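You operate a simulated robot arm through the tools that you are given. There is no shell and no other tool. Be economical: measure what you need, move in short steps, check, and stop when the job is done.

The job below is to be done with a simulated two-armed robot. You get a single attempt, and the scene is never put back.

## Task
On the conveyor end of the plywood bench, fold the blue cover cloth in half and then in half again.

Only the result counts: the job must be done as asked and must still hold three seconds after the hand-in. Knocking over, shifting, dropping, spilling or breaking anything else fails it. Lids that push on must go on centred and level and be pressed home; caps that screw on are set level and turned clockwise until they are tight. Flat cloth is picked up by pressing the open fingertips on it (5 to 10 N) and closing them slowly along it; thin cloth reads only 2 to 8 mm in the jaws.

## Robot
Two 7-joint arms with two-finger parallel grippers on one trunk, on a base that drives. Base frame: it is fixed to the floor where the robot stands at the start and does not move with it; the origin is under the middle of the robot, x ahead of it, y to its left, z up; the surface under the hand at the start is at about z = 0.9. Lengths are in m, angles in rad, forces in N, time in s.
The left shoulder is at the start at [0.07, 0.163, 0.895], the right one opposite. With the tool pointing down near the work surface each hand reaches from about 0.1 to 0.82 m from the robot's upright axis, wherever it stands, measured 20 degrees to its own side. Places, roughly: conveyor end of the plywood bench [0.6, -0.1, 0.9]. Payload 3.43 kg a hand.
Tool frame (each hand has its own): the origin (TCP) lies between the finger pads and is the grasp point; the fingertips stand 0.034 m ahead of it; z points along the fingers, y is the line along which they close. The gripper opens to 0.128 m. The fingers are 0.024 m wide and 0.012 m thick; the gripper's body (0.048 by 0.13 m) begins 0.096 m behind the TCP.
Orientation is that of the tool frame in the base frame, as a unit quaternion [x, y, z, w]. With the fingers straight down and closing along the base's y, the tool's x points along the base's -x, its y along +y and its z along -z.

## Interface
- The arms move only by the tool jog_arm. It takes "left_steps", "right_steps" or both (then of equal length, played together; a hand with none holds still); each is a list of rows, each a list of 7 numbers: the shift along the tool's x, y, z in units of 250 mm (1.0 is 250 mm), then the turn, a rotation vector about the tool's x, y, z in units of 45 degrees (1.0 is 45 degrees), then the finger opening in m, from 0 to 0.128. In form: [[tx, ty, tz, rx, ry, rz, gripper], ...]. A call has 1 to 12 rows; each row is the pose to reach, as a shift and turn from the pose commanded when the call began, along the tool's axes at that moment. A call with a number of a shift or a turn outside -1 to 1 is refused whole. Rows are played at 5 a second. More than 0.05 m and 0.15 rad between two rows, or a gripper value outside its range, and nothing of the call is played. Where a pose cannot be reached the arm comes as near as it can. A force on the tool above 40 N (or 10 N above the force at the start of the call, whichever is more), or a blocked arm, ends the call early, and 0.2 s more pass. The fingers move at their own pace (about 0.153 m/s each) and stop on an object; they squeeze with about 30 N. The grip force told is the motor's: it shows also when the fingers shut on nothing. Time passes only in rows, and 0.2 s behind the last, so rows that repeat a pose let the fingers close. The reply holds the time, the measured pose of the TCP, the force on the tool along the base axes, the opening and the grip force, in the units named above and with some noise, with the torque about the TCP (base axes, N m) and any sound that the robot's microphone picked up.
- Cameras (640 x 400 px; columns grow to the right, rows downward): "scene" is now at [0.1407, -0.0195, 1.1436]; the picture's right is [-0.20, -0.98, 0.00], its down [-0.38, 0.08, -0.92] and it looks along [0.90, -0.19, -0.39] (base axes); focal length 214 px, centre (320, 200). "left" rides on the left gripper at [0.076, 0.011, -0.16] in its tool frame; the picture's right is [-0.15, 0.99, 0.00], its down [-0.88, -0.13, -0.46] and it looks along [-0.45, -0.07, 0.89] (tool axes); focal length 234 px, centre (320, 200). "right" rides on the right gripper at [0.076, -0.011, -0.16] in its tool frame; the picture's right is [0.15, 0.99, 0.00], its down [-0.88, 0.13, -0.46] and it looks along [-0.45, 0.07, 0.89] (tool axes); focal length 234 px, centre (320, 200). There is no depth. A picture from a camera that has moved, and an enlarged one, comes with that camera's place and axes in the base frame and with its lens.
- camera(camera): a new picture of that camera. The clock stands still meanwhile.
- raise_lower(by): slides the trunk up (or, below 0, down) by that many m; the arms and the scene camera ride with it, the base frame stays. It gives what a move gives, with no picture.
- base_move(legs): drives the robot by 1 to 6 legs, each [ahead, left, turn to the left] in m, m and rad, along the robot's own axes; the way and the turn of a leg run together, so that a leg with both is an arc; at most 1.5 m and 3.142 rad a leg. The arms and the cameras ride along, it lands a little off, and it stops where it bumps. It gives what a move gives.
- aim_head(pan, tilt): turns the head with the scene camera to pan (to the left, within 1.501 rad either way) and tilt (down, from -0.506 to 1.204), counted from straight ahead of the robot. It gives what a move gives.
- enlarge(camera, box): a new picture of the part [left, top, right, bottom] of that camera's present view, enlarged. The clock stands still meanwhile.
- job_done(): hands the job in; it is judged then, once.

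Go step by step. Nothing tells you exact positions but the pictures and the camera data: compare them with the known pose of the tool, close in by small moves and look again before you grip or let go. The budget is 120 turns and 100 pictures, counting those below and the enlarged ones. Unless the task says otherwise, let go and move clear before handing in, and close with one line.

The tools are called after "Emit:" as a command line: name --argument value ..., lists and objects as JSON in quotes. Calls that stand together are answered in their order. jog_arm: Moves the arms, as the interface text tells. Its arguments: {"type":"object","properties":{"left_steps":{"type":"array"},"right_steps":{"type":"array"}},"required":[]} The other tools are called the same way: raise_lower (by) slides the trunk up or down; base_move (legs) drives the base; aim_head (pan, tilt) turns the head that bears the scene camera; camera (camera) takes a picture; enlarge (camera, box) takes an enlarged picture of a part of a camera's view; job_done () hands the job in.

At the start:

```text
time_s: 0.0
left_tcp_pos: [0.516, 0.0775, 1.1384]
left_orientation: [-0.001, 1.0, -0.001, 0.0]
left_force: [-0.6, 0.7, 0.7]
left_wrist_torque: [0.03, 0.0, -0.01]
left_width: 0.128
left_finger_force: 0.1
right_tcp_pos: [0.4382, -0.3773, 1.095]
right_orientation: [0.0, 1.0, -0.001, 0.0]
right_force: [-0.5, 0.0, -0.1]
right_wrist_torque: [0.02, 0.01, 0.02]
right_width: 0.1279
right_finger_force: 0.0
trunk travel left (down, up): [-0.375, 0.565]
robot x, y, heading: [0.0017, 0.0012, 0.001]
head pan, tilt: [-0.202, 0.396]
```

scene: 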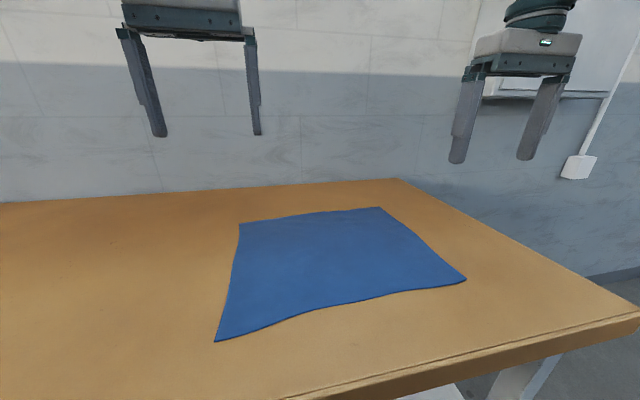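
right: 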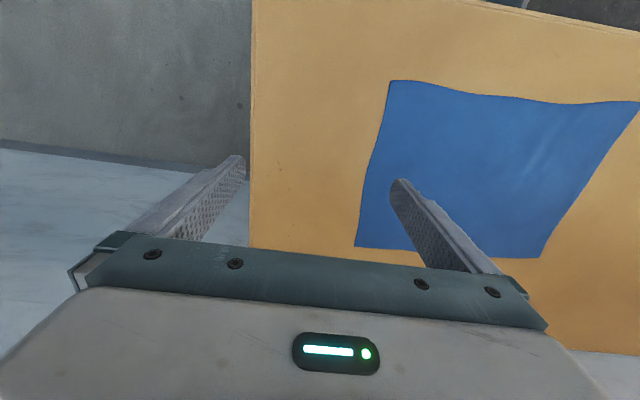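
left: 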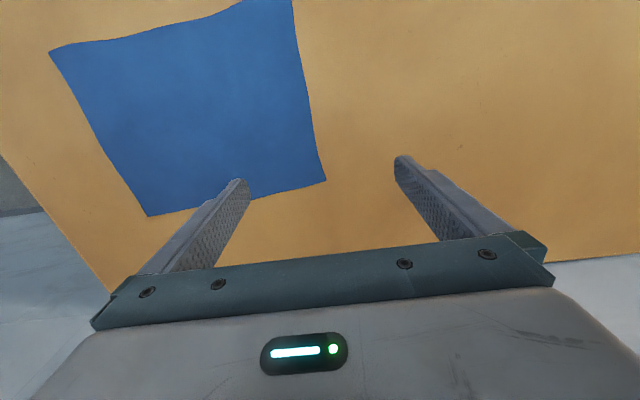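

The blue cloth lies flat with corners at about A(0.60, 0.07), B(0.62, -0.29), C(0.35, -0.30) and D(0.32, 0.065), at z of about 0.9. I'll carry the near edge (C–D) over to the far edge with both hands, so first I move them above the near corners.

Emit:
jog_arm --left_steps '[[0.121, -0.028, 0.099, 0, 0, 0, 0.1], [0.241, -0.057, 0.198, 0, 0, 0, 0.06], [0.362, -0.085, 0.297, 0, 0, 0, 0.03], [0.483, -0.113, 0.396, 0, 0, 0, 0.03], [0.603, -0.142, 0.495, 0, 0, 0, 0.03], [0.724, -0.17, 0.594, 0, 0, 0, 0.03], [0.724, -0.17, 0.594, 0, 0, 0, 0.03]]' --right_steps '[[0.054, 0.0735, 0.07, 0, 0, 0, 0.1], [0.108, 0.147, 0.14, 0, 0, 0, 0.06], [0.1625, 0.22, 0.21, 0, 0, 0, 0.03], [0.217, 0.294, 0.28, 0, 0, 0, 0.03], [0.271, 0.3675, 0.35, 0, 0, 0, 0.03], [0.325, 0.441, 0.42, 0, 0, 0, 0.03], [0.325, 0.441, 0.42, 0, 0, 0, 0.03]]'

Emit:
camera --camera "left"

Emit:
camera --camera "right"

Emit:
camera --camera "scene"

```text
time_s: 1.6
left_tcp_pos: [0.3357, 0.0354, 0.9899]
left_orientation: [-0.001, 1.0, -0.001, 0.0]
left_force: [-0.5, -0.3, 0.1]
left_wrist_torque: [0.0, -0.02, -0.01]
left_width: 0.0298
left_finger_force: 0.1
right_tcp_pos: [0.3557, -0.2669, 0.9898]
right_orientation: [-0.001, 1.0, 0.0, 0.0]
right_force: [-0.6, -0.2, -0.2]
right_wrist_torque: [-0.01, -0.01, 0.02]
right_width: 0.0299
right_finger_force: 0.1
trunk travel left (down, up): [-0.375, 0.565]
robot x, y, heading: [-0.0012, -0.0026, -0.001]
head pan, tilt: [-0.202, 0.396]
```

```text
96 pictures are left
camera left: at [0.2595, 0.0458, 1.1484], right [0.14, 0.99, 0.0], down [0.88, -0.13, 0.46], along [0.45, -0.07, -0.89], focal length 234 px, centre (320, 200)
```

left: 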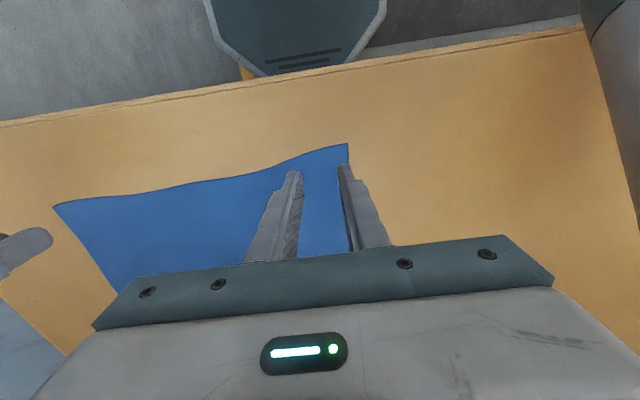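

```text
95 pictures are left
camera right: at [0.2798, -0.2787, 1.1503], right [-0.15, 0.99, 0.0], down [0.88, 0.13, 0.46], along [0.45, 0.07, -0.89], focal length 234 px, centre (320, 200)
```

right: 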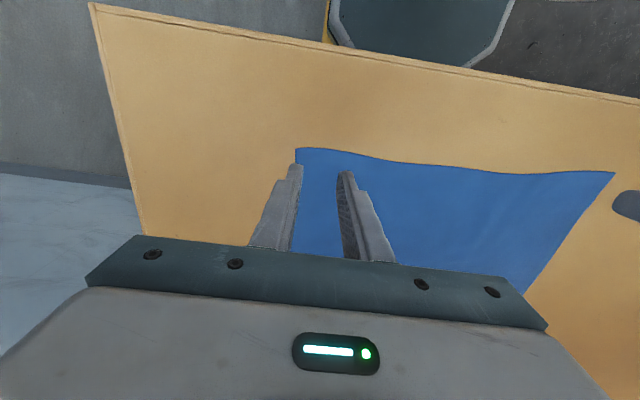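

```text
94 pictures are left
camera scene: at [0.1407, -0.0195, 1.1436], right [-0.2, -0.98, 0.0], down [-0.38, 0.08, -0.92], along [0.9, -0.19, -0.39], focal length 214 px, centre (320, 200)
```

scene: 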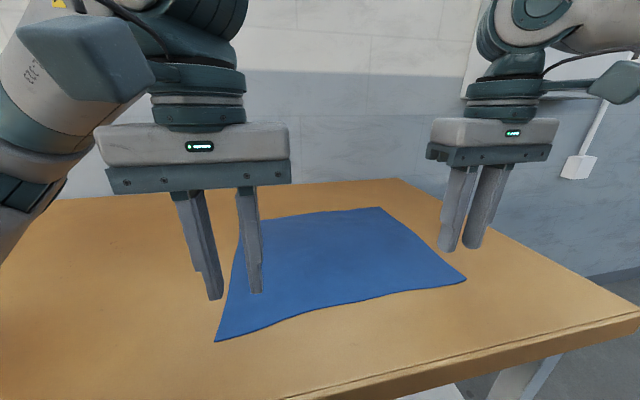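

Both hands sit over their corners (D about (0.323, 0.066), C about (0.349, -0.293)). I'll shift the right hand slightly inward and go down to just above the cloth.

Emit:
jog_arm --left_steps '[[0, -0.01, 0.07, 0, 0, 0, 0.03], [0, -0.01, 0.14, 0, 0, 0, 0.03], [0, -0.01, 0.2, 0, 0, 0, 0.03], [0, -0.01, 0.212, 0, 0, 0, 0.03]]' --right_steps '[[0, 0.026, 0.07, 0, 0, 0, 0.03], [0, 0.026, 0.14, 0, 0, 0, 0.03], [0, 0.026, 0.2, 0, 0, 0, 0.03], [0, 0.026, 0.212, 0, 0, 0, 0.03]]'

Emit:
camera --camera "left"

Emit:
camera --camera "right"

```text
time_s: 2.6
left_tcp_pos: [0.3318, 0.0331, 0.9454]
left_orientation: [-0.002, 1.0, -0.001, 0.007]
left_force: [0.0, -0.6, -0.7]
left_wrist_torque: [-0.02, -0.05, 0.02]
left_width: 0.0303
left_finger_force: 0.1
right_tcp_pos: [0.3529, -0.2601, 0.9406]
right_orientation: [0.0, 1.0, 0.001, 0.002]
right_force: [0.0, 0.3, 1.2]
right_wrist_torque: [0.01, -0.02, -0.01]
right_width: 0.0299
right_finger_force: 0.1
trunk travel left (down, up): [-0.375, 0.565]
robot x, y, heading: [0.0009, 0.0019, 0.005]
head pan, tilt: [-0.202, 0.396]
```

```text
93 pictures are left
camera left: at [0.2527, 0.0444, 1.1031], right [0.14, 0.99, 0.0], down [0.87, -0.13, 0.47], along [0.46, -0.06, -0.88], focal length 234 px, centre (320, 200)
```

left: 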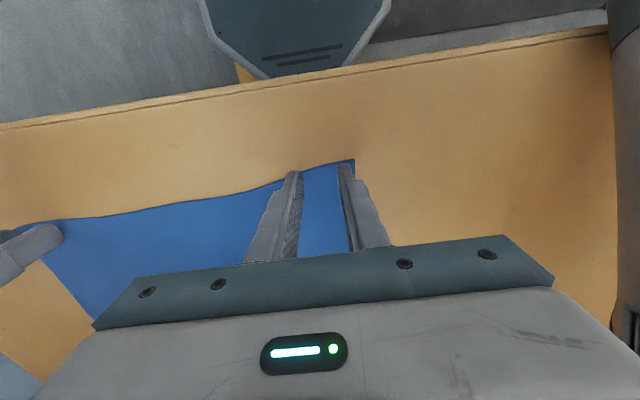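

```text
92 pictures are left
camera right: at [0.276, -0.2723, 1.1013], right [-0.15, 0.99, 0.0], down [0.88, 0.13, 0.46], along [0.45, 0.07, -0.89], focal length 234 px, centre (320, 200)
```

right: 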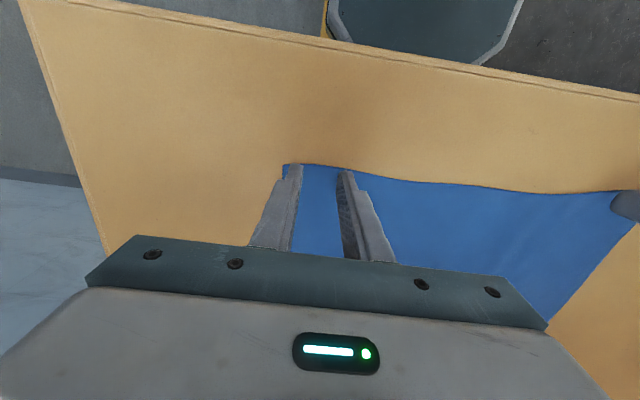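

The left hand stopped about 8 mm short of where I sent it, so I'll check whether that is lag or a reach limit by repeating small steps down.

Emit:
jog_arm --left_steps '[[0, 0, 0, 0, 0, 0, 0.03], [0, 0, 0.012, 0, 0, 0, 0.03], [0, 0, 0.012, 0, 0, 0, 0.03]]'

```text
time_s: 3.4
left_tcp_pos: [0.3307, 0.0328, 0.9434]
left_orientation: [-0.001, 1.0, 0.0, 0.009]
left_force: [0.9, 0.1, 0.0]
left_wrist_torque: [0.03, 0.01, 0.02]
left_width: 0.0301
left_finger_force: 0.1
right_tcp_pos: [0.3509, -0.261, 0.9425]
right_orientation: [0.0, 1.0, 0.001, 0.002]
right_force: [-0.5, 0.0, 0.4]
right_wrist_torque: [0.03, 0.0, -0.04]
right_width: 0.03
right_finger_force: 0.1
trunk travel left (down, up): [-0.375, 0.565]
robot x, y, heading: [0.0028, -0.0006, -0.004]
head pan, tilt: [-0.202, 0.396]
```

It's a reach limit close to the body. I'll lift the hands and back the robot up by 0.1 m.

Emit:
jog_arm --left_steps '[[0, 0, -0.1, 0, 0, 0, 0.03], [0, 0, -0.2, 0, 0, 0, 0.03]]' --right_steps '[[0, 0, -0.1, 0, 0, 0, 0.03], [0, 0, -0.2, 0, 0, 0, 0.03]]'

Emit:
base_move --legs '[[-0.1, 0, 0]]'

```text
time_s: 4.0
left_tcp_pos: [0.3331, 0.0298, 0.9812]
left_orientation: [0.001, 1.0, -0.001, 0.0]
left_force: [0.2, 0.3, -0.1]
left_wrist_torque: [-0.02, -0.04, -0.01]
left_width: 0.0303
left_finger_force: 0.0
right_tcp_pos: [0.3536, -0.26, 0.9857]
right_orientation: [0.0, 1.0, 0.001, 0.001]
right_force: [0.3, -0.1, 0.1]
right_wrist_torque: [0.02, 0.0, 0.01]
right_width: 0.0301
right_finger_force: 0.0
trunk travel left (down, up): [-0.375, 0.565]
robot x, y, heading: [-0.0005, -0.0012, -0.005]
head pan, tilt: [-0.202, 0.396]
```

```text
time_s: 5.1
left_tcp_pos: [0.2357, 0.0321, 0.9839]
left_orientation: [-0.001, 1.0, 0.0, 0.001]
left_force: [-0.8, 0.1, -0.5]
left_wrist_torque: [0.03, -0.02, -0.02]
left_width: 0.0298
left_finger_force: 0.0
right_tcp_pos: [0.2555, -0.2589, 0.9876]
right_orientation: [0.001, 1.0, 0.0, 0.0]
right_force: [0.3, 0.3, 0.2]
right_wrist_torque: [-0.02, -0.02, 0.0]
right_width: 0.0299
right_finger_force: 0.1
trunk travel left (down, up): [-0.375, 0.565]
robot x, y, heading: [-0.0977, -0.0016, -0.0]
head pan, tilt: [-0.202, 0.396]
```

The base moved back about 0.098 m. Now I return the hands over the corners and go down to about z = 0.945.

Emit:
jog_arm --left_steps '[[-0.14, 0.012, 0, 0, 0, 0, 0.03], [-0.28, 0.012, 0, 0, 0, 0, 0.03], [-0.397, 0.012, 0, 0, 0, 0, 0.03], [-0.397, 0.012, 0.08, 0, 0, 0, 0.03], [-0.397, 0.012, 0.156, 0, 0, 0, 0.03], [-0.397, 0.012, 0.156, 0, 0, 0, 0.03]]' --right_steps '[[-0.14, -0.012, 0, 0, 0, 0, 0.03], [-0.28, -0.012, 0, 0, 0, 0, 0.03], [-0.402, -0.012, 0, 0, 0, 0, 0.03], [-0.402, -0.012, 0.08, 0, 0, 0, 0.03], [-0.402, -0.012, 0.17, 0, 0, 0, 0.03], [-0.402, -0.012, 0.17, 0, 0, 0, 0.03]]'

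Emit:
camera --camera "left"

Emit:
camera --camera "right"

```text
time_s: 6.5
left_tcp_pos: [0.3348, 0.0342, 0.9446]
left_orientation: [-0.001, 1.0, 0.0, 0.0]
left_force: [-0.3, 0.2, 0.7]
left_wrist_torque: [-0.02, -0.01, 0.01]
left_width: 0.0299
left_finger_force: 0.0
right_tcp_pos: [0.358, -0.2604, 0.9452]
right_orientation: [0.001, 1.0, 0.001, 0.0]
right_force: [-1.1, -1.2, -1.5]
right_wrist_torque: [0.0, 0.0, 0.01]
right_width: 0.0299
right_finger_force: 0.1
trunk travel left (down, up): [-0.375, 0.565]
robot x, y, heading: [-0.1027, -0.0015, -0.003]
head pan, tilt: [-0.202, 0.396]
```

```text
91 pictures are left
camera left: at [0.2586, 0.0469, 1.1039], right [0.15, 0.99, 0.0], down [0.88, -0.13, 0.46], along [0.45, -0.07, -0.89], focal length 234 px, centre (320, 200)
```

left: 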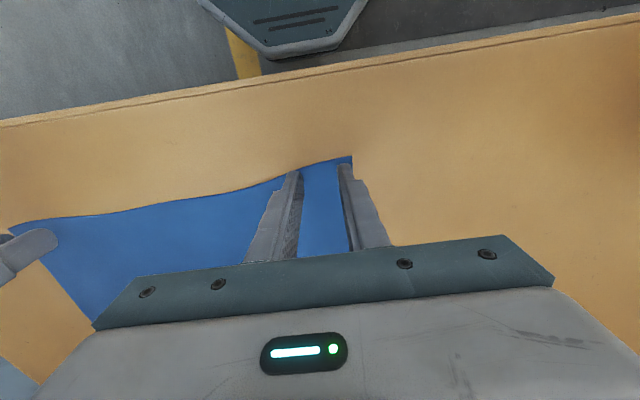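

```text
90 pictures are left
camera right: at [0.2809, -0.2734, 1.1058], right [-0.15, 0.99, 0.0], down [0.88, 0.13, 0.46], along [0.45, 0.07, -0.89], focal length 234 px, centre (320, 200)
```

right: 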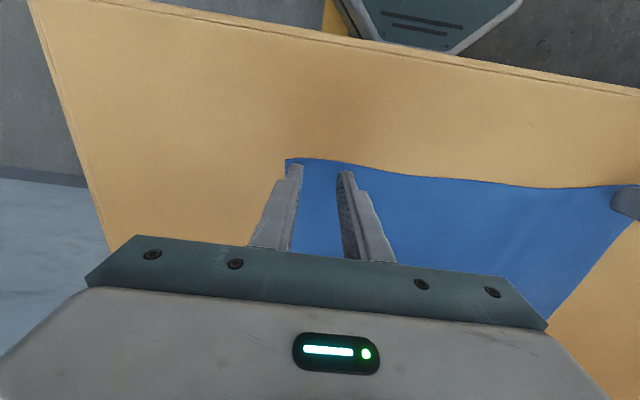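

Both hands now reach. I press down in small steps while watching the force.

Emit:
jog_arm --left_steps '[[0, 0, 0.02, 0, 0, 0, 0.03], [0, 0, 0.03, 0, 0, 0, 0.03], [0, 0, 0.04, 0, 0, 0, 0.03], [0, 0, 0.04, 0, 0, 0, 0.03]]' --right_steps '[[0, 0, 0.02, 0, 0, 0, 0.03], [0, 0, 0.03, 0, 0, 0, 0.03], [0, 0, 0.04, 0, 0, 0, 0.03], [0, 0, 0.04, 0, 0, 0, 0.03]]'

```text
time_s: 7.5
left_tcp_pos: [0.3343, 0.0351, 0.9352]
left_orientation: [-0.001, 1.0, -0.001, 0.001]
left_force: [2.8, 0.1, 13.1]
left_wrist_torque: [0.14, -0.1, -0.05]
left_width: 0.0299
left_finger_force: 0.1
right_tcp_pos: [0.3575, -0.2614, 0.9353]
right_orientation: [0.001, 1.0, 0.0, 0.002]
right_force: [1.8, 0.7, 6.3]
right_wrist_torque: [-0.06, -0.03, -0.02]
right_width: 0.0299
right_finger_force: 0.0
trunk travel left (down, up): [-0.375, 0.565]
robot x, y, heading: [-0.0995, -0.0023, 0.004]
head pan, tilt: [-0.202, 0.396]
```

Contact reads 13 N on the left and 6 N on the right. I ease the left up slightly and close the fingers slowly along the cloth.

Emit:
jog_arm --left_steps '[[0, 0, -0.002, 0, 0, 0, 0.03], [0, 0, -0.002, 0, 0, 0, 0.027], [0, 0, -0.002, 0, 0, 0, 0.024], [0, 0, -0.002, 0, 0, 0, 0.021], [0, 0, -0.002, 0, 0, 0, 0.018], [0, 0, -0.002, 0, 0, 0, 0.015], [0, 0, -0.002, 0, 0, 0, 0.012], [0, 0, -0.002, 0, 0, 0, 0.009], [0, 0, -0.002, 0, 0, 0, 0.006], [0, 0, -0.002, 0, 0, 0, 0.003], [0, 0, -0.002, 0, 0, 0, 0], [0, 0, -0.002, 0, 0, 0, 0]]' --right_steps '[[0, 0, 0, 0, 0, 0, 0.03], [0, 0, 0, 0, 0, 0, 0.027], [0, 0, 0, 0, 0, 0, 0.024], [0, 0, 0, 0, 0, 0, 0.021], [0, 0, 0, 0, 0, 0, 0.018], [0, 0, 0, 0, 0, 0, 0.015], [0, 0, 0, 0, 0, 0, 0.012], [0, 0, 0, 0, 0, 0, 0.009], [0, 0, 0, 0, 0, 0, 0.006], [0, 0, 0, 0, 0, 0, 0.003], [0, 0, 0, 0, 0, 0, 0], [0, 0, 0, 0, 0, 0, 0]]'

Emit:
camera --camera "left"

Emit:
camera --camera "right"

```text
time_s: 10.1
left_tcp_pos: [0.3346, 0.0348, 0.9351]
left_orientation: [-0.002, 1.0, 0.0, 0.001]
left_force: [0.0, -6.2, 6.7]
left_wrist_torque: [-0.18, -0.01, -0.05]
left_width: 0.0021
left_finger_force: 30.0
right_tcp_pos: [0.3564, -0.2615, 0.9353]
right_orientation: [0.0, 1.0, 0.0, 0.001]
right_force: [0.2, 6.6, 11.5]
right_wrist_torque: [0.24, 0.06, -0.08]
right_width: 0.0019
right_finger_force: 29.8
trunk travel left (down, up): [-0.375, 0.565]
robot x, y, heading: [-0.0975, 0.001, -0.0]
head pan, tilt: [-0.202, 0.396]
```

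```text
89 pictures are left
camera left: at [0.2581, 0.0471, 1.095], right [0.15, 0.99, 0.0], down [0.88, -0.13, 0.46], along [0.45, -0.07, -0.89], focal length 234 px, centre (320, 200)
```

left: 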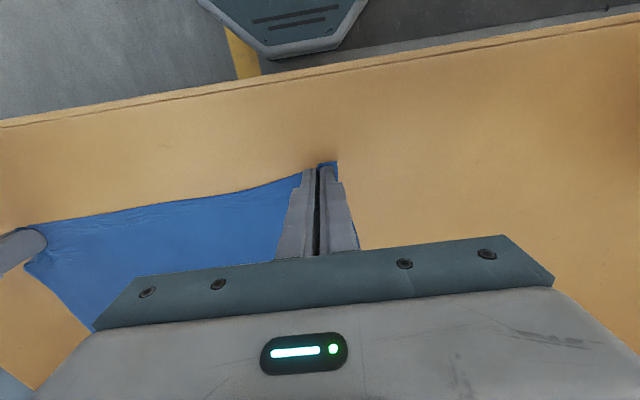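

```text
88 pictures are left
camera right: at [0.2805, -0.2736, 1.0957], right [-0.15, 0.99, 0.0], down [0.88, 0.13, 0.46], along [0.45, 0.07, -0.89], focal length 234 px, centre (320, 200)
```

right: 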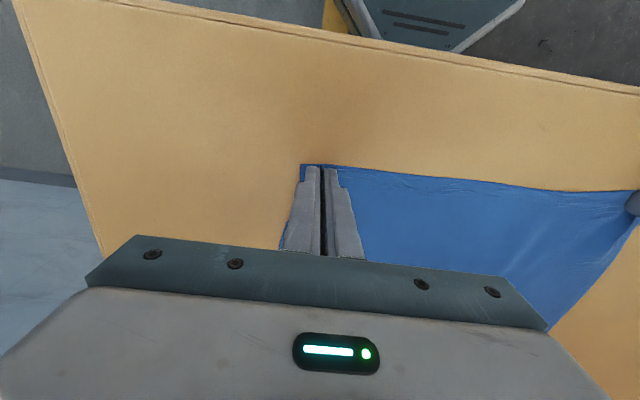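

Both grips read 2 mm, so cloth is held. But the pinch takes in a 2 cm strip, which would curl back when folded over. I'll let go, tilt the hands slightly with fingers pointing away from the robot, and regrip closer to the edge so the corners turn over cleanly.

Emit:
jog_arm --left_steps '[[0, 0, 0, 0, 0, 0, 0.01], [0, 0, 0, 0, 0, 0, 0.02], [0, 0, 0, 0, 0, 0, 0.03], [0, 0, -0.02, 0, 0, 0, 0.032], [0, 0, -0.1, 0, 0, 0, 0.032], [0.01, 0, -0.12, 0, -0.17, 0, 0.032], [0.018, 0, -0.12, 0, -0.34, 0, 0.032], [0.018, 0, -0.12, 0, -0.5, 0, 0.032], [0.018, 0, -0.08, 0, -0.5, 0, 0.032], [0.018, 0, -0.04, 0, -0.5, 0, 0.032], [0.018, 0, -0.03, 0, -0.5, 0, 0.032]]' --right_steps '[[0, 0, 0, 0, 0, 0, 0.01], [0, 0, 0, 0, 0, 0, 0.02], [0, 0, 0, 0, 0, 0, 0.03], [0, 0, -0.02, 0, 0, 0, 0.032], [0, 0, -0.1, 0, 0, 0, 0.032], [0.01, 0, -0.12, 0, -0.17, 0, 0.032], [0.026, 0, -0.12, 0, -0.34, 0, 0.032], [0.026, 0, -0.12, 0, -0.5, 0, 0.032], [0.026, 0, -0.08, 0, -0.5, 0, 0.032], [0.026, 0, -0.04, 0, -0.5, 0, 0.032], [0.026, 0, -0.03, 0, -0.5, 0, 0.032]]'

Emit:
camera --camera "left"

Emit:
camera --camera "right"

Emit:
camera --camera "scene"

```text
time_s: 12.5
left_tcp_pos: [0.3321, 0.0358, 0.9423]
left_orientation: [-0.001, 0.981, 0.0, 0.195]
left_force: [0.2, -0.1, -0.6]
left_wrist_torque: [0.05, 0.0, -0.01]
left_width: 0.0318
left_finger_force: 0.0
right_tcp_pos: [0.352, -0.2625, 0.9405]
right_orientation: [-0.001, 0.981, 0.001, 0.196]
right_force: [-0.2, 0.6, 0.1]
right_wrist_torque: [0.0, -0.01, -0.01]
right_width: 0.0322
right_finger_force: 0.0
trunk travel left (down, up): [-0.375, 0.565]
robot x, y, heading: [-0.0958, -0.0008, -0.0]
head pan, tilt: [-0.202, 0.396]
```

```text
87 pictures are left
camera left: at [0.1994, 0.0473, 1.0603], right [0.13, 0.99, 0.06], down [0.64, -0.13, 0.76], along [0.76, -0.07, -0.65], focal length 234 px, centre (320, 200)
```

left: 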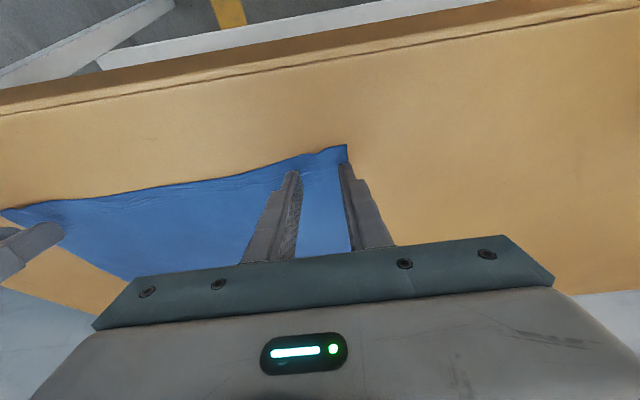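

```text
86 pictures are left
camera right: at [0.2207, -0.2744, 1.0608], right [-0.14, 0.99, -0.06], down [0.64, 0.13, 0.76], along [0.76, 0.07, -0.65], focal length 234 px, centre (320, 200)
```

right: 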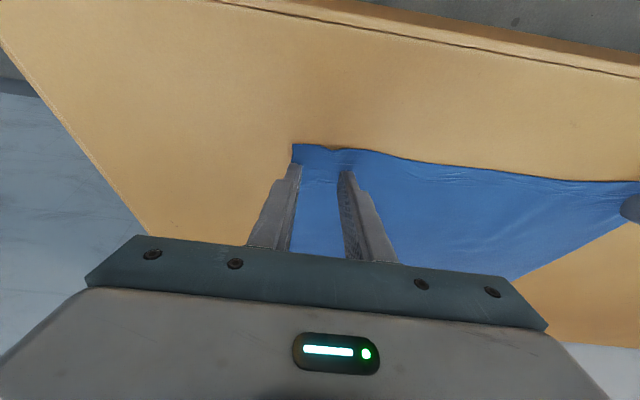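

```text
85 pictures are left
camera scene: at [0.0425, -0.0195, 1.1436], right [-0.2, -0.98, 0.0], down [-0.38, 0.08, -0.92], along [0.9, -0.19, -0.39], focal length 214 px, centre (320, 200)
```

scene: 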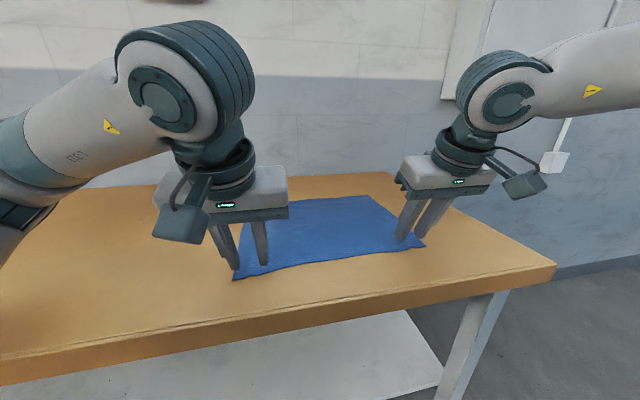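

The corners opened out again and the fingertips sit just inside the edge. I nudge back 4 mm and inward, then press gently.

Emit:
jog_arm --left_steps '[[0.015, -0.016, -0.006, 0, 0, 0, 0.032], [0.018, -0.016, 0.001, 0, 0, 0, 0.032], [0.021, -0.016, 0.009, 0, 0, 0, 0.032], [0.023, -0.016, 0.013, 0, 0, 0, 0.032], [0.023, -0.016, 0.013, 0, 0, 0, 0.032]]' --right_steps '[[0.015, 0.016, -0.006, 0, 0, 0, 0.032], [0.018, 0.016, 0.001, 0, 0, 0, 0.032], [0.021, 0.016, 0.009, 0, 0, 0, 0.032], [0.022, 0.016, 0.011, 0, 0, 0, 0.032], [0.022, 0.016, 0.011, 0, 0, 0, 0.032]]'

```text
time_s: 13.7
left_tcp_pos: [0.327, 0.0321, 0.9377]
left_orientation: [0.0, 0.981, -0.001, 0.194]
left_force: [-0.3, -0.6, 2.0]
left_wrist_torque: [0.01, -0.03, -0.02]
left_width: 0.032
left_finger_force: 0.1
right_tcp_pos: [0.3462, -0.256, 0.9366]
right_orientation: [0.0, 0.981, 0.0, 0.196]
right_force: [0.6, -0.8, 5.3]
right_wrist_torque: [-0.09, -0.02, -0.01]
right_width: 0.0322
right_finger_force: 0.2
trunk travel left (down, up): [-0.375, 0.565]
robot x, y, heading: [-0.1008, -0.0017, 0.002]
head pan, tilt: [-0.202, 0.396]
```

Light contact on both. I press about 0.8 mm more on the left and 0.4 mm on the right, and close slowly.

Emit:
jog_arm --left_steps '[[0.0012, 0, 0.003, 0, 0, 0, 0.032], [0.0012, 0, 0.003, 0, 0, 0, 0.029], [0.0012, 0, 0.003, 0, 0, 0, 0.026], [0.0012, 0, 0.003, 0, 0, 0, 0.023], [0.0012, 0, 0.003, 0, 0, 0, 0.02], [0.0012, 0, 0.003, 0, 0, 0, 0.017], [0.0012, 0, 0.003, 0, 0, 0, 0.014], [0.0012, 0, 0.003, 0, 0, 0, 0.011], [0.0012, 0, 0.003, 0, 0, 0, 0.008], [0.0012, 0, 0.003, 0, 0, 0, 0.004], [0.0012, 0, 0.003, 0, 0, 0, 0], [0.0012, 0, 0.003, 0, 0, 0, 0]]' --right_steps '[[0.0006, 0, 0.0015, 0, 0, 0, 0.032], [0.0006, 0, 0.0015, 0, 0, 0, 0.029], [0.0006, 0, 0.0015, 0, 0, 0, 0.026], [0.0006, 0, 0.0015, 0, 0, 0, 0.023], [0.0006, 0, 0.0015, 0, 0, 0, 0.02], [0.0006, 0, 0.0015, 0, 0, 0, 0.017], [0.0006, 0, 0.0015, 0, 0, 0, 0.014], [0.0006, 0, 0.0015, 0, 0, 0, 0.011], [0.0006, 0, 0.0015, 0, 0, 0, 0.008], [0.0006, 0, 0.0015, 0, 0, 0, 0.004], [0.0006, 0, 0.0015, 0, 0, 0, 0], [0.0006, 0, 0.0015, 0, 0, 0, 0]]'

Emit:
camera --camera "left"

Emit:
camera --camera "right"

```text
time_s: 16.3
left_tcp_pos: [0.3244, 0.0315, 0.9376]
left_orientation: [-0.001, 0.981, -0.001, 0.195]
left_force: [1.1, -6.5, 14.7]
left_wrist_torque: [-0.17, -0.06, -0.03]
left_width: 0.0024
left_finger_force: 29.7
right_tcp_pos: [0.3475, -0.2575, 0.9372]
right_orientation: [-0.001, 0.981, 0.001, 0.195]
right_force: [0.0, 5.6, 5.3]
right_wrist_torque: [0.2, -0.02, 0.04]
right_width: 0.0019
right_finger_force: 30.0
trunk travel left (down, up): [-0.375, 0.565]
robot x, y, heading: [-0.0975, 0.0011, 0.0]
head pan, tilt: [-0.202, 0.396]
```

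```text
84 pictures are left
camera left: at [0.1936, 0.0434, 1.0554], right [0.13, 0.99, 0.05], down [0.64, -0.13, 0.76], along [0.76, -0.07, -0.65], focal length 234 px, centre (320, 200)
```

left: 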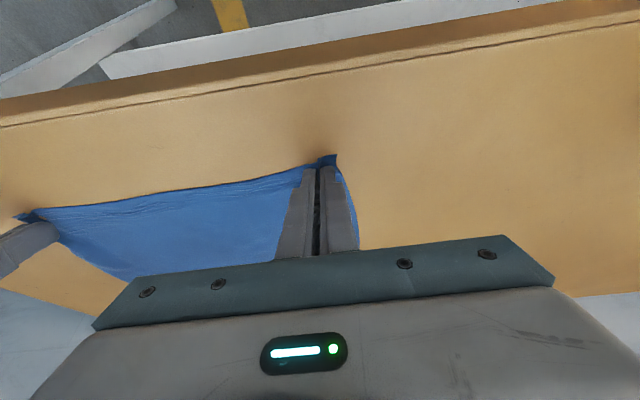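

```text
83 pictures are left
camera right: at [0.2147, -0.2697, 1.0562], right [-0.14, 0.99, -0.06], down [0.64, 0.13, 0.76], along [0.76, 0.07, -0.65], focal length 234 px, centre (320, 200)
```

right: 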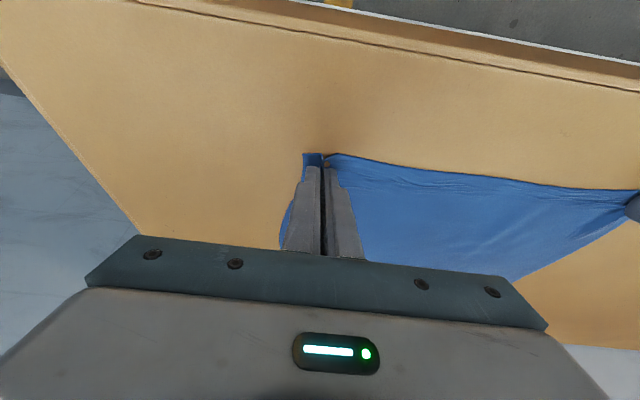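

Both grips hold (about 2 mm). Now I lift the near edge along an arc over the cloth, levelling the hands as they rise.

Emit:
jog_arm --left_steps '[[-0.0438, 0, -0.0702, 0, 0.06, 0, 0], [-0.101, 0, -0.1318, 0, 0.125, 0, 0], [-0.17, 0, -0.1834, 0, 0.19, 0, 0], [-0.248, 0.005, -0.2224, 0, 0.25, 0, 0], [-0.3337, 0.005, -0.2493, 0, 0.31, 0, 0], [-0.4249, 0.01, -0.2613, 0, 0.38, 0, 0], [-0.5187, 0.01, -0.2597, 0, 0.45, 0, 0], [-0.5672, 0.01, -0.2526, 0, 0.5, 0, 0]]' --right_steps '[[-0.0438, 0, -0.0702, 0, 0.06, 0, 0], [-0.101, 0, -0.1318, 0, 0.125, 0, 0], [-0.17, 0, -0.1834, 0, 0.19, 0, 0], [-0.248, 0.005, -0.2224, 0, 0.25, 0, 0], [-0.3337, 0.005, -0.2493, 0, 0.31, 0, 0], [-0.4249, 0.01, -0.2613, 0, 0.38, 0, 0], [-0.5187, 0.01, -0.2597, 0, 0.45, 0, 0], [-0.5672, 0.01, -0.2526, 0, 0.5, 0, 0]]'

Emit:
camera --camera "scene"

Emit:
camera --camera "left"

Emit:
camera --camera "right"

```text
time_s: 18.1
left_tcp_pos: [0.4374, 0.0355, 1.0482]
left_orientation: [0.001, 1.0, 0.0, 0.0]
left_force: [0.2, -7.4, 0.5]
left_wrist_torque: [-0.24, -0.04, 0.04]
left_width: 0.0022
left_finger_force: 29.8
right_tcp_pos: [0.4545, -0.256, 1.0498]
right_orientation: [0.0, 1.0, -0.001, 0.0]
right_force: [-1.3, 6.6, 0.0]
right_wrist_torque: [0.25, 0.03, -0.05]
right_width: 0.0018
right_finger_force: 29.4
trunk travel left (down, up): [-0.375, 0.565]
robot x, y, heading: [-0.0971, -0.0001, -0.004]
head pan, tilt: [-0.202, 0.396]
```

```text
82 pictures are left
camera scene: at [0.0429, -0.0196, 1.1435], right [-0.2, -0.98, 0.0], down [-0.38, 0.08, -0.92], along [0.9, -0.19, -0.39], focal length 214 px, centre (320, 200)
```

scene: 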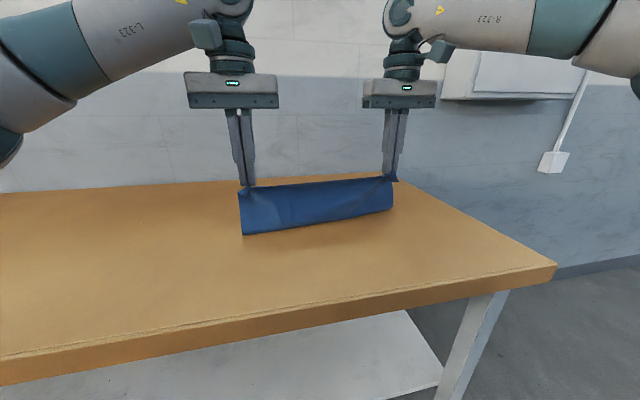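

```text
81 pictures are left
camera left: at [0.3599, 0.0457, 1.2078], right [0.15, 0.99, 0.0], down [0.88, -0.13, 0.45], along [0.45, -0.07, -0.89], focal length 234 px, centre (320, 200)
```

left: 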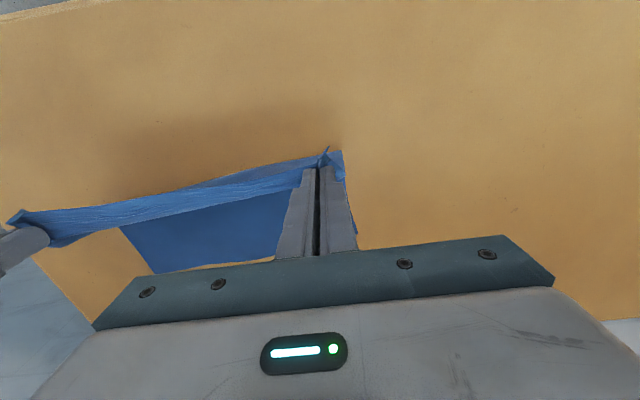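

```text
80 pictures are left
camera right: at [0.3789, -0.268, 1.2093], right [-0.15, 0.99, 0.0], down [0.88, 0.13, 0.45], along [0.45, 0.07, -0.89], focal length 234 px, centre (320, 200)
```

right: 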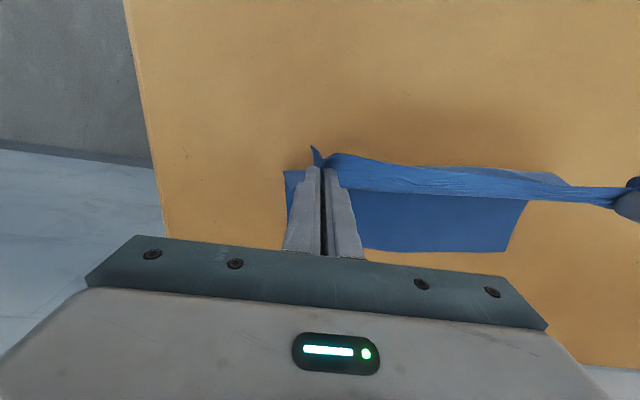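

The edge is lifted and taut between the hands, with the rest of the cloth still in place. I drive forward 0.1 m, which carries the edge over the fold line and gives more reach.

Emit:
base_move --legs '[[0.1, 0, 0]]'

Emit:
camera --camera "scene"

Emit:
camera --camera "left"

Emit:
camera --camera "right"

```text
time_s: 19.3
left_tcp_pos: [0.5386, 0.0336, 1.0481]
left_orientation: [0.0, 1.0, 0.0, -0.001]
left_force: [1.4, -6.6, -0.2]
left_wrist_torque: [-0.25, 0.0, 0.07]
left_width: 0.0023
left_finger_force: 30.2
right_tcp_pos: [0.5559, -0.2562, 1.05]
right_orientation: [0.0, 1.0, 0.0, -0.001]
right_force: [0.6, 6.7, 0.0]
right_wrist_torque: [0.22, 0.07, -0.06]
right_width: 0.002
right_finger_force: 29.5
trunk travel left (down, up): [-0.375, 0.565]
robot x, y, heading: [0.0048, 0.0015, -0.001]
head pan, tilt: [-0.202, 0.396]
```

```text
79 pictures are left
camera scene: at [0.1446, -0.0197, 1.1435], right [-0.2, -0.98, 0.0], down [-0.38, 0.08, -0.92], along [0.9, -0.19, -0.39], focal length 214 px, centre (320, 200)
```

scene: 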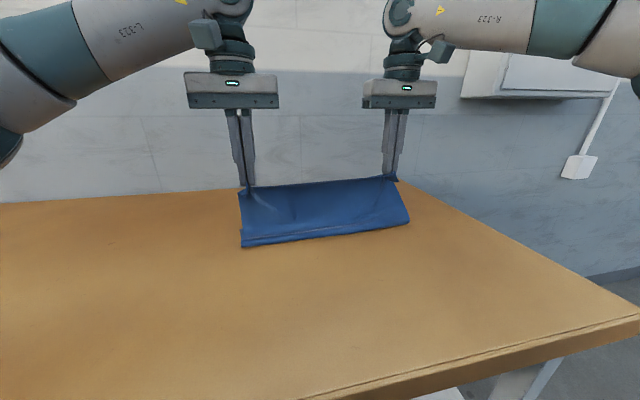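

```text
78 pictures are left
camera left: at [0.4614, 0.0452, 1.2076], right [0.15, 0.99, 0.0], down [0.88, -0.13, 0.46], along [0.45, -0.07, -0.89], focal length 234 px, centre (320, 200)
```

left: 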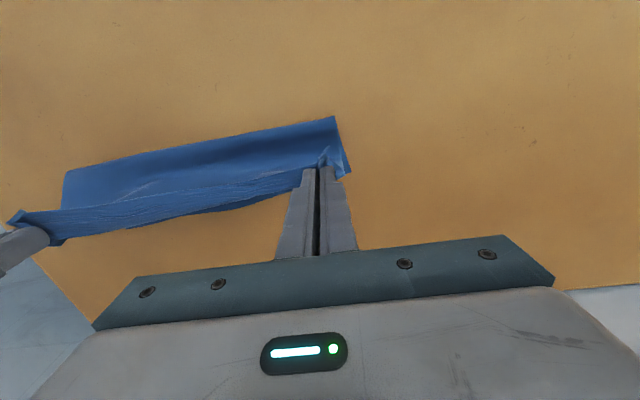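

```text
77 pictures are left
camera right: at [0.4803, -0.2685, 1.2089], right [-0.15, 0.99, 0.0], down [0.88, 0.13, 0.45], along [0.45, 0.07, -0.89], focal length 234 px, centre (320, 200)
```

right: 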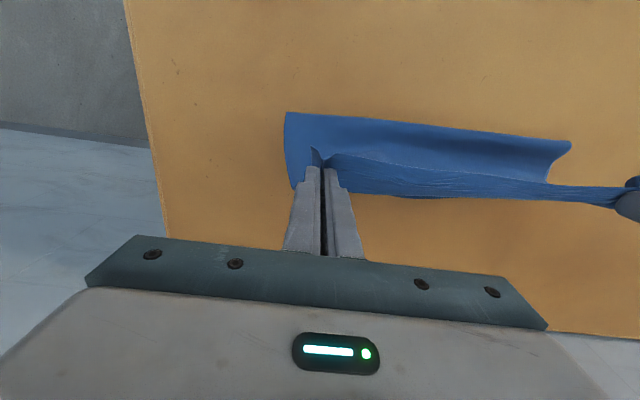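

The edge is past the fold line. I check closely whether the far corners stayed in place.

Emit:
enlarge --camera "left" --box '[240, 90, 400, 220]'

Emit:
enlarge --camera "scene" --box '[210, 140, 440, 270]'

```text
3.08 times, centred on (320, 155) of left
camera zoom: at [0.4614, 0.0452, 1.2076], right [0.15, 0.99, 0.0], down [0.88, -0.13, 0.46], along [0.45, -0.07, -0.89], focal length 720 px, centre (320, 338)
```

zoom: 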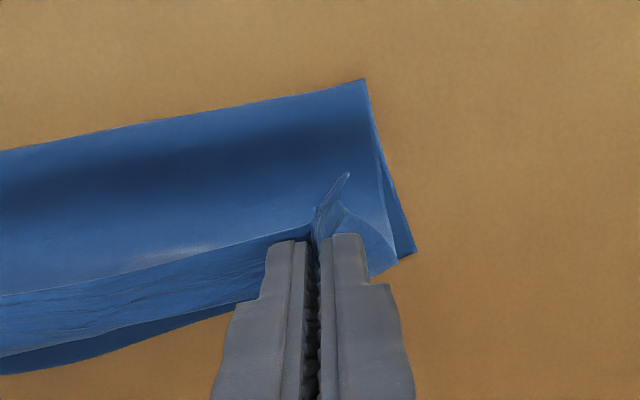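

```text
2.78 times, centred on (325, 205) of scene
camera zoom: at [0.1446, -0.0197, 1.1435], right [-0.2, -0.98, 0.0], down [-0.38, 0.08, -0.92], along [0.9, -0.19, -0.39], focal length 597 px, centre (306, 186)
```

zoom: 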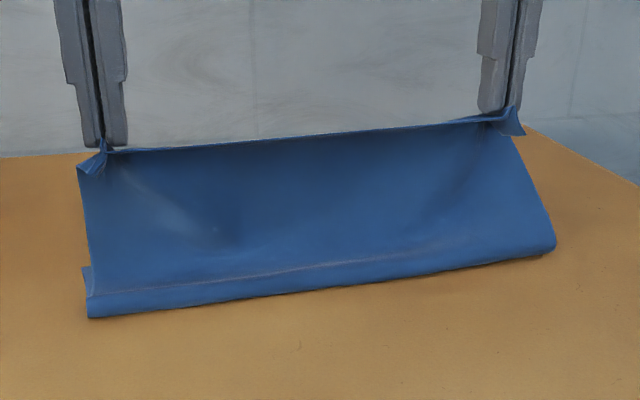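

The far left corner crept back about 2 cm and is now near (0.58, 0.07). The far right corner is still at about (0.625, -0.29). I lay the edge down toward those points, tilting the palms forward.

Emit:
jog_arm --left_steps '[[-0.038, 0, 0.035, 0, 0.07, 0, 0], [-0.072, 0, 0.078, 0, 0.14, 0, 0], [-0.105, 0, 0.13, 0, 0.21, 0, 0], [-0.133, 0, 0.186, 0, 0.28, 0, 0], [-0.156, 0, 0.246, 0, 0.35, 0, 0], [-0.175, 0.005, 0.302, 0, 0.42, 0, 0], [-0.186, 0.005, 0.354, 0, 0.49, 0, 0], [-0.19, 0.01, 0.39, 0, 0.56, 0, 0], [-0.19, 0.01, 0.405, 0, 0.63, 0, 0], [-0.19, 0.01, 0.412, 0, 0.7, 0, 0]]' --right_steps '[[-0.06, 0, 0.035, 0, 0.07, 0, 0], [-0.114, 0, 0.079, 0, 0.14, 0, 0], [-0.165, 0, 0.132, 0, 0.21, 0, 0], [-0.21, 0, 0.189, 0, 0.28, 0, 0], [-0.246, 0, 0.251, 0, 0.35, 0, 0], [-0.276, 0, 0.308, 0, 0.42, 0, 0], [-0.294, 0, 0.361, 0, 0.49, 0, 0], [-0.3, 0, 0.395, 0, 0.56, 0, 0], [-0.3, 0, 0.412, 0, 0.63, 0, 0], [-0.3, 0, 0.42, 0, 0.7, 0, 0]]'

Emit:
camera --camera "scene"

Emit:
camera --camera "left"

Emit:
camera --camera "right"

```text
time_s: 21.0
left_tcp_pos: [0.5831, 0.0308, 0.9584]
left_orientation: [0.002, 0.981, -0.003, -0.194]
left_force: [0.6, -17.9, -1.1]
left_wrist_torque: [-0.58, -0.06, 0.34]
left_width: 0.0022
left_finger_force: 29.7
right_tcp_pos: [0.5867, -0.2707, 0.9384]
right_orientation: [-0.002, 0.982, 0.007, -0.189]
right_force: [-1.1, 20.1, 11.9]
right_wrist_torque: [0.6, 0.06, -0.34]
right_width: 0.0021
right_finger_force: 30.2
right hand out of reach, approached as far as the arm can: row 3, 4, 5, 6, 7, 8
trunk travel left (down, up): [-0.375, 0.565]
robot x, y, heading: [0.0044, 0.0028, 0.002]
head pan, tilt: [-0.202, 0.396]
stopped in row 8 (right hand): the force on the tool passed its limit at 51 N (the readings are from after the stop); the commanded pose is now the measured one
```

```text
74 pictures are left
camera scene: at [0.1433, -0.0195, 1.1438], right [-0.2, -0.98, 0.0], down [-0.38, 0.08, -0.92], along [0.9, -0.19, -0.39], focal length 214 px, centre (320, 200)
```

scene: 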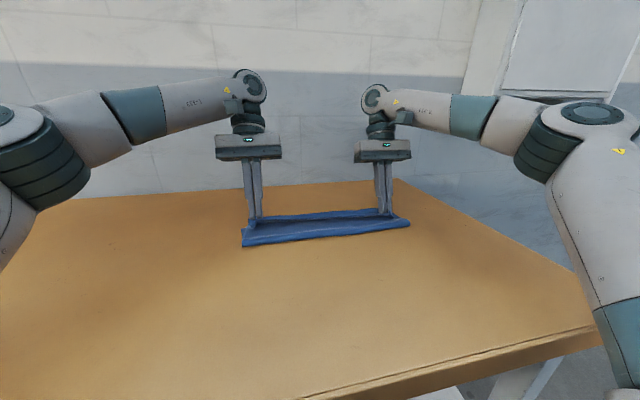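

```text
73 pictures are left
camera left: at [0.573, 0.0448, 1.1348], right [0.14, 0.99, -0.06], down [0.99, -0.13, 0.08], along [0.08, -0.07, -0.99], focal length 234 px, centre (320, 200)
```

left: 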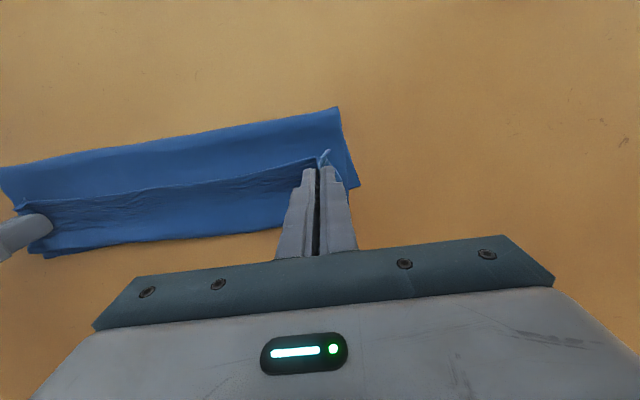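

```text
72 pictures are left
camera right: at [0.5751, -0.2867, 1.1156], right [-0.14, 0.99, 0.07], down [0.99, 0.13, 0.1], along [0.09, 0.08, -0.99], focal length 234 px, centre (320, 200)
```

right: 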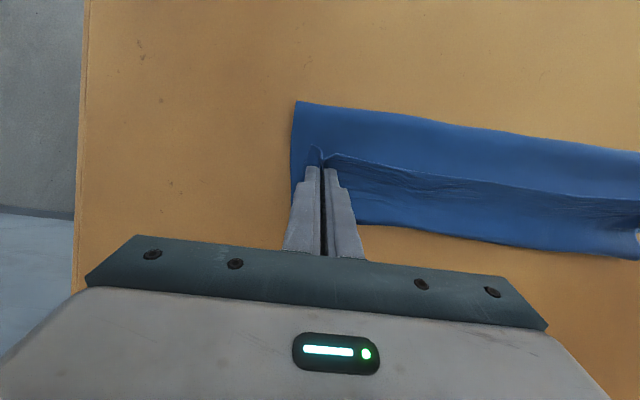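

The right arm ran out of reach and touched the cloth short of the target. I look closely at the cloth before going on.

Emit:
enlarge --camera "scene" --box '[220, 170, 430, 270]'

Emit:
enlarge --camera "left" --box '[220, 80, 400, 220]'

```text
3.05 times, centred on (325, 220) of scene
camera zoom: at [0.1433, -0.0195, 1.1438], right [-0.2, -0.98, 0.0], down [-0.38, 0.08, -0.92], along [0.9, -0.19, -0.39], focal length 654 px, centre (305, 139)
```

zoom: 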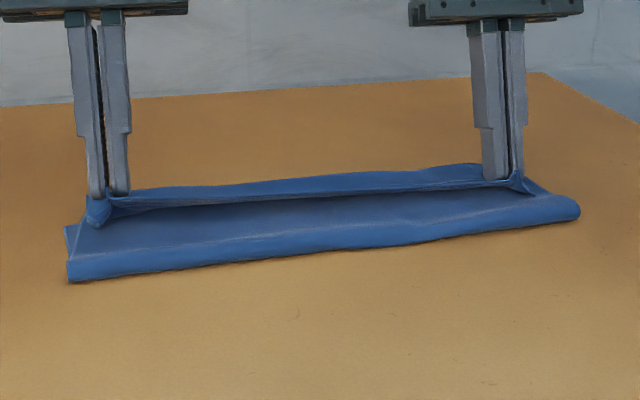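

```text
2.86 times, centred on (310, 150) of left
camera zoom: at [0.573, 0.0448, 1.1348], right [0.14, 0.99, -0.06], down [0.99, -0.13, 0.08], along [0.08, -0.07, -0.99], focal length 669 px, centre (349, 343)
```

zoom: 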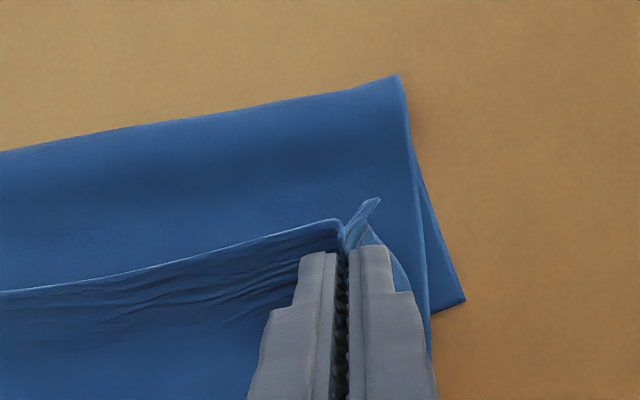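

The hands went over too high, so the fold line rolled forward to about x = 0.51 and slack bunched under the held edge. I bring the edge back low to unroll it. Then I'll raise the trunk a little for more reach and lay the edge down again along a lower arc.

Emit:
jog_arm --left_steps '[[0.112, 0.002, -0.062, 0, -0.1, 0, 0], [0.2305, 0.005, -0.087, 0, -0.2, 0, 0], [0.365, 0.008, -0.0446, 0, -0.3, 0, 0], [0.468, 0.01, 0.0196, 0, -0.4, 0, 0], [0.547, 0.012, 0.0695, 0, -0.5, 0, 0]]' --right_steps '[[0.109, 0.01, -0.107, 0, -0.1, 0, 0], [0.213, 0.02, -0.15, 0, -0.2, 0, 0], [0.335, 0.035, -0.13, 0, -0.3, 0, 0], [0.44, 0.045, -0.07, 0, -0.4, 0, 0], [0.518, 0.056, -0.027, 0, -0.49, 0, 0]]'

Emit:
camera --camera "scene"

Emit:
camera --camera "left"

Emit:
camera --camera "right"

```text
time_s: 22.2
left_tcp_pos: [0.45, 0.0367, 0.9957]
left_orientation: [-0.001, 1.0, -0.001, 0.0]
left_force: [0.1, -10.8, 0.0]
left_wrist_torque: [-0.42, -0.03, 0.09]
left_width: 0.0018
left_finger_force: 29.8
right_tcp_pos: [0.4687, -0.2624, 0.9942]
right_orientation: [0.001, 1.0, 0.004, 0.002]
right_force: [-0.3, 11.6, 0.8]
right_wrist_torque: [0.39, 0.01, -0.08]
right_width: 0.0016
right_finger_force: 29.3
trunk travel left (down, up): [-0.375, 0.565]
robot x, y, heading: [0.0043, -0.0003, 0.001]
head pan, tilt: [-0.202, 0.396]
```

```text
69 pictures are left
camera scene: at [0.1424, -0.0199, 1.1439], right [-0.2, -0.98, 0.0], down [-0.38, 0.08, -0.92], along [0.9, -0.19, -0.39], focal length 214 px, centre (320, 200)
```

scene: 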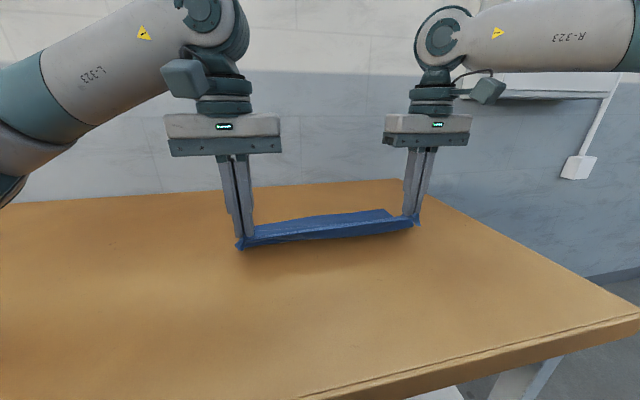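

```text
68 pictures are left
camera left: at [0.3724, 0.0487, 1.1551], right [0.15, 0.99, 0.0], down [0.88, -0.13, 0.46], along [0.45, -0.07, -0.89], focal length 234 px, centre (320, 200)
```

left: 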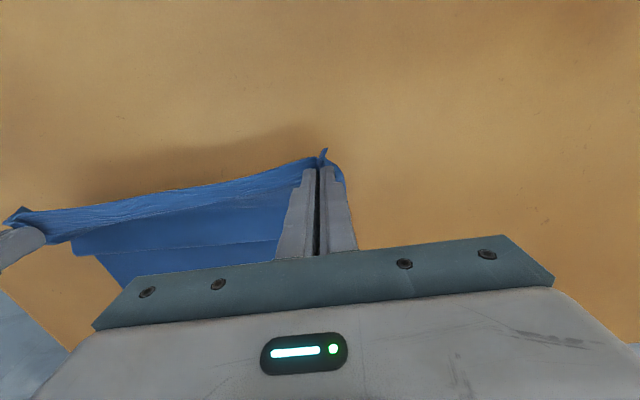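

```text
67 pictures are left
camera right: at [0.3919, -0.2763, 1.1532], right [-0.15, 0.99, 0.01], down [0.88, 0.13, 0.46], along [0.45, 0.07, -0.89], focal length 234 px, centre (320, 200)
```

right: 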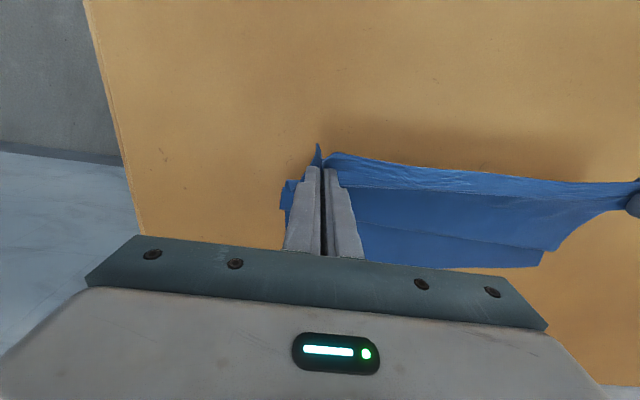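

A pleat formed further out on the cloth. I pull the edge back almost to where it started to smooth it flat again.

Emit:
jog_arm --left_steps '[[0.1, 0, -0.04, 0, 0, 0, 0], [0.2, 0, -0.04, 0, 0, 0, 0], [0.3, 0, 0, 0, 0, 0, 0], [0.36, 0, 0.06, 0, 0, 0, 0]]' --right_steps '[[0.1, 0.01, -0.04, 0, 0, 0, 0], [0.19, 0.02, -0.04, 0, 0, 0, 0], [0.29, 0.024, 0, 0, 0, 0, 0], [0.35, 0.024, 0.06, 0, 0, 0, 0]]'

Emit:
camera --camera "scene"

Emit:
camera --camera "right"

```text
time_s: 23.2
left_tcp_pos: [0.3604, 0.0379, 0.9784]
left_orientation: [0.0, 1.0, -0.001, -0.001]
left_force: [0.1, -4.2, 0.3]
left_wrist_torque: [-0.17, 0.0, 0.03]
left_width: 0.002
left_finger_force: 30.5
right_tcp_pos: [0.3822, -0.2563, 0.9768]
right_orientation: [0.001, 1.0, 0.004, 0.001]
right_force: [-0.2, 4.7, 0.7]
right_wrist_torque: [0.18, 0.02, -0.04]
right_width: 0.0016
right_finger_force: 30.5
trunk travel left (down, up): [-0.375, 0.565]
robot x, y, heading: [0.0032, -0.0005, -0.008]
head pan, tilt: [-0.202, 0.396]
```

```text
66 pictures are left
camera scene: at [0.1442, -0.02, 1.1436], right [-0.2, -0.98, 0.0], down [-0.38, 0.08, -0.92], along [0.9, -0.19, -0.39], focal length 214 px, centre (320, 200)
```

scene: 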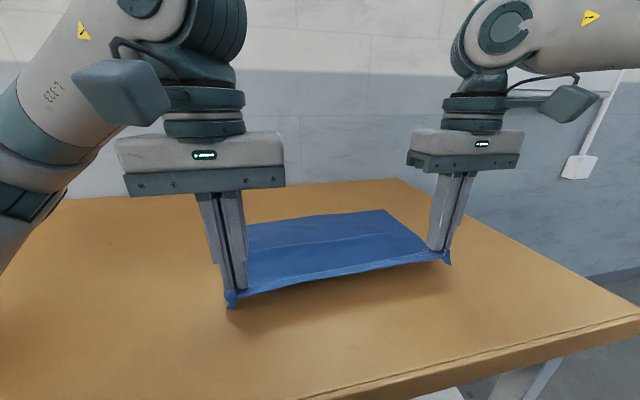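

```text
65 pictures are left
camera right: at [0.306, -0.2696, 1.1361], right [-0.15, 0.99, 0.01], down [0.88, 0.12, 0.46], along [0.45, 0.07, -0.89], focal length 234 px, centre (320, 200)
```

right: 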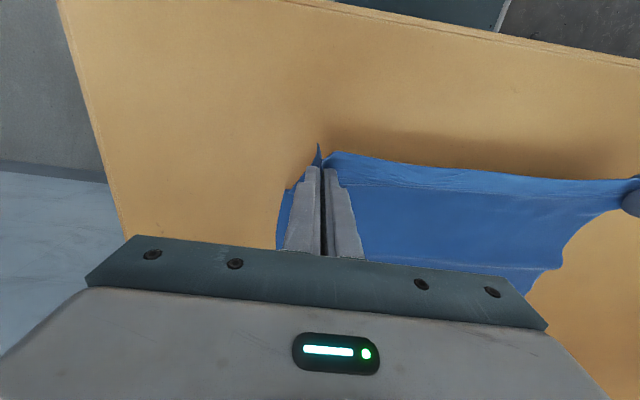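

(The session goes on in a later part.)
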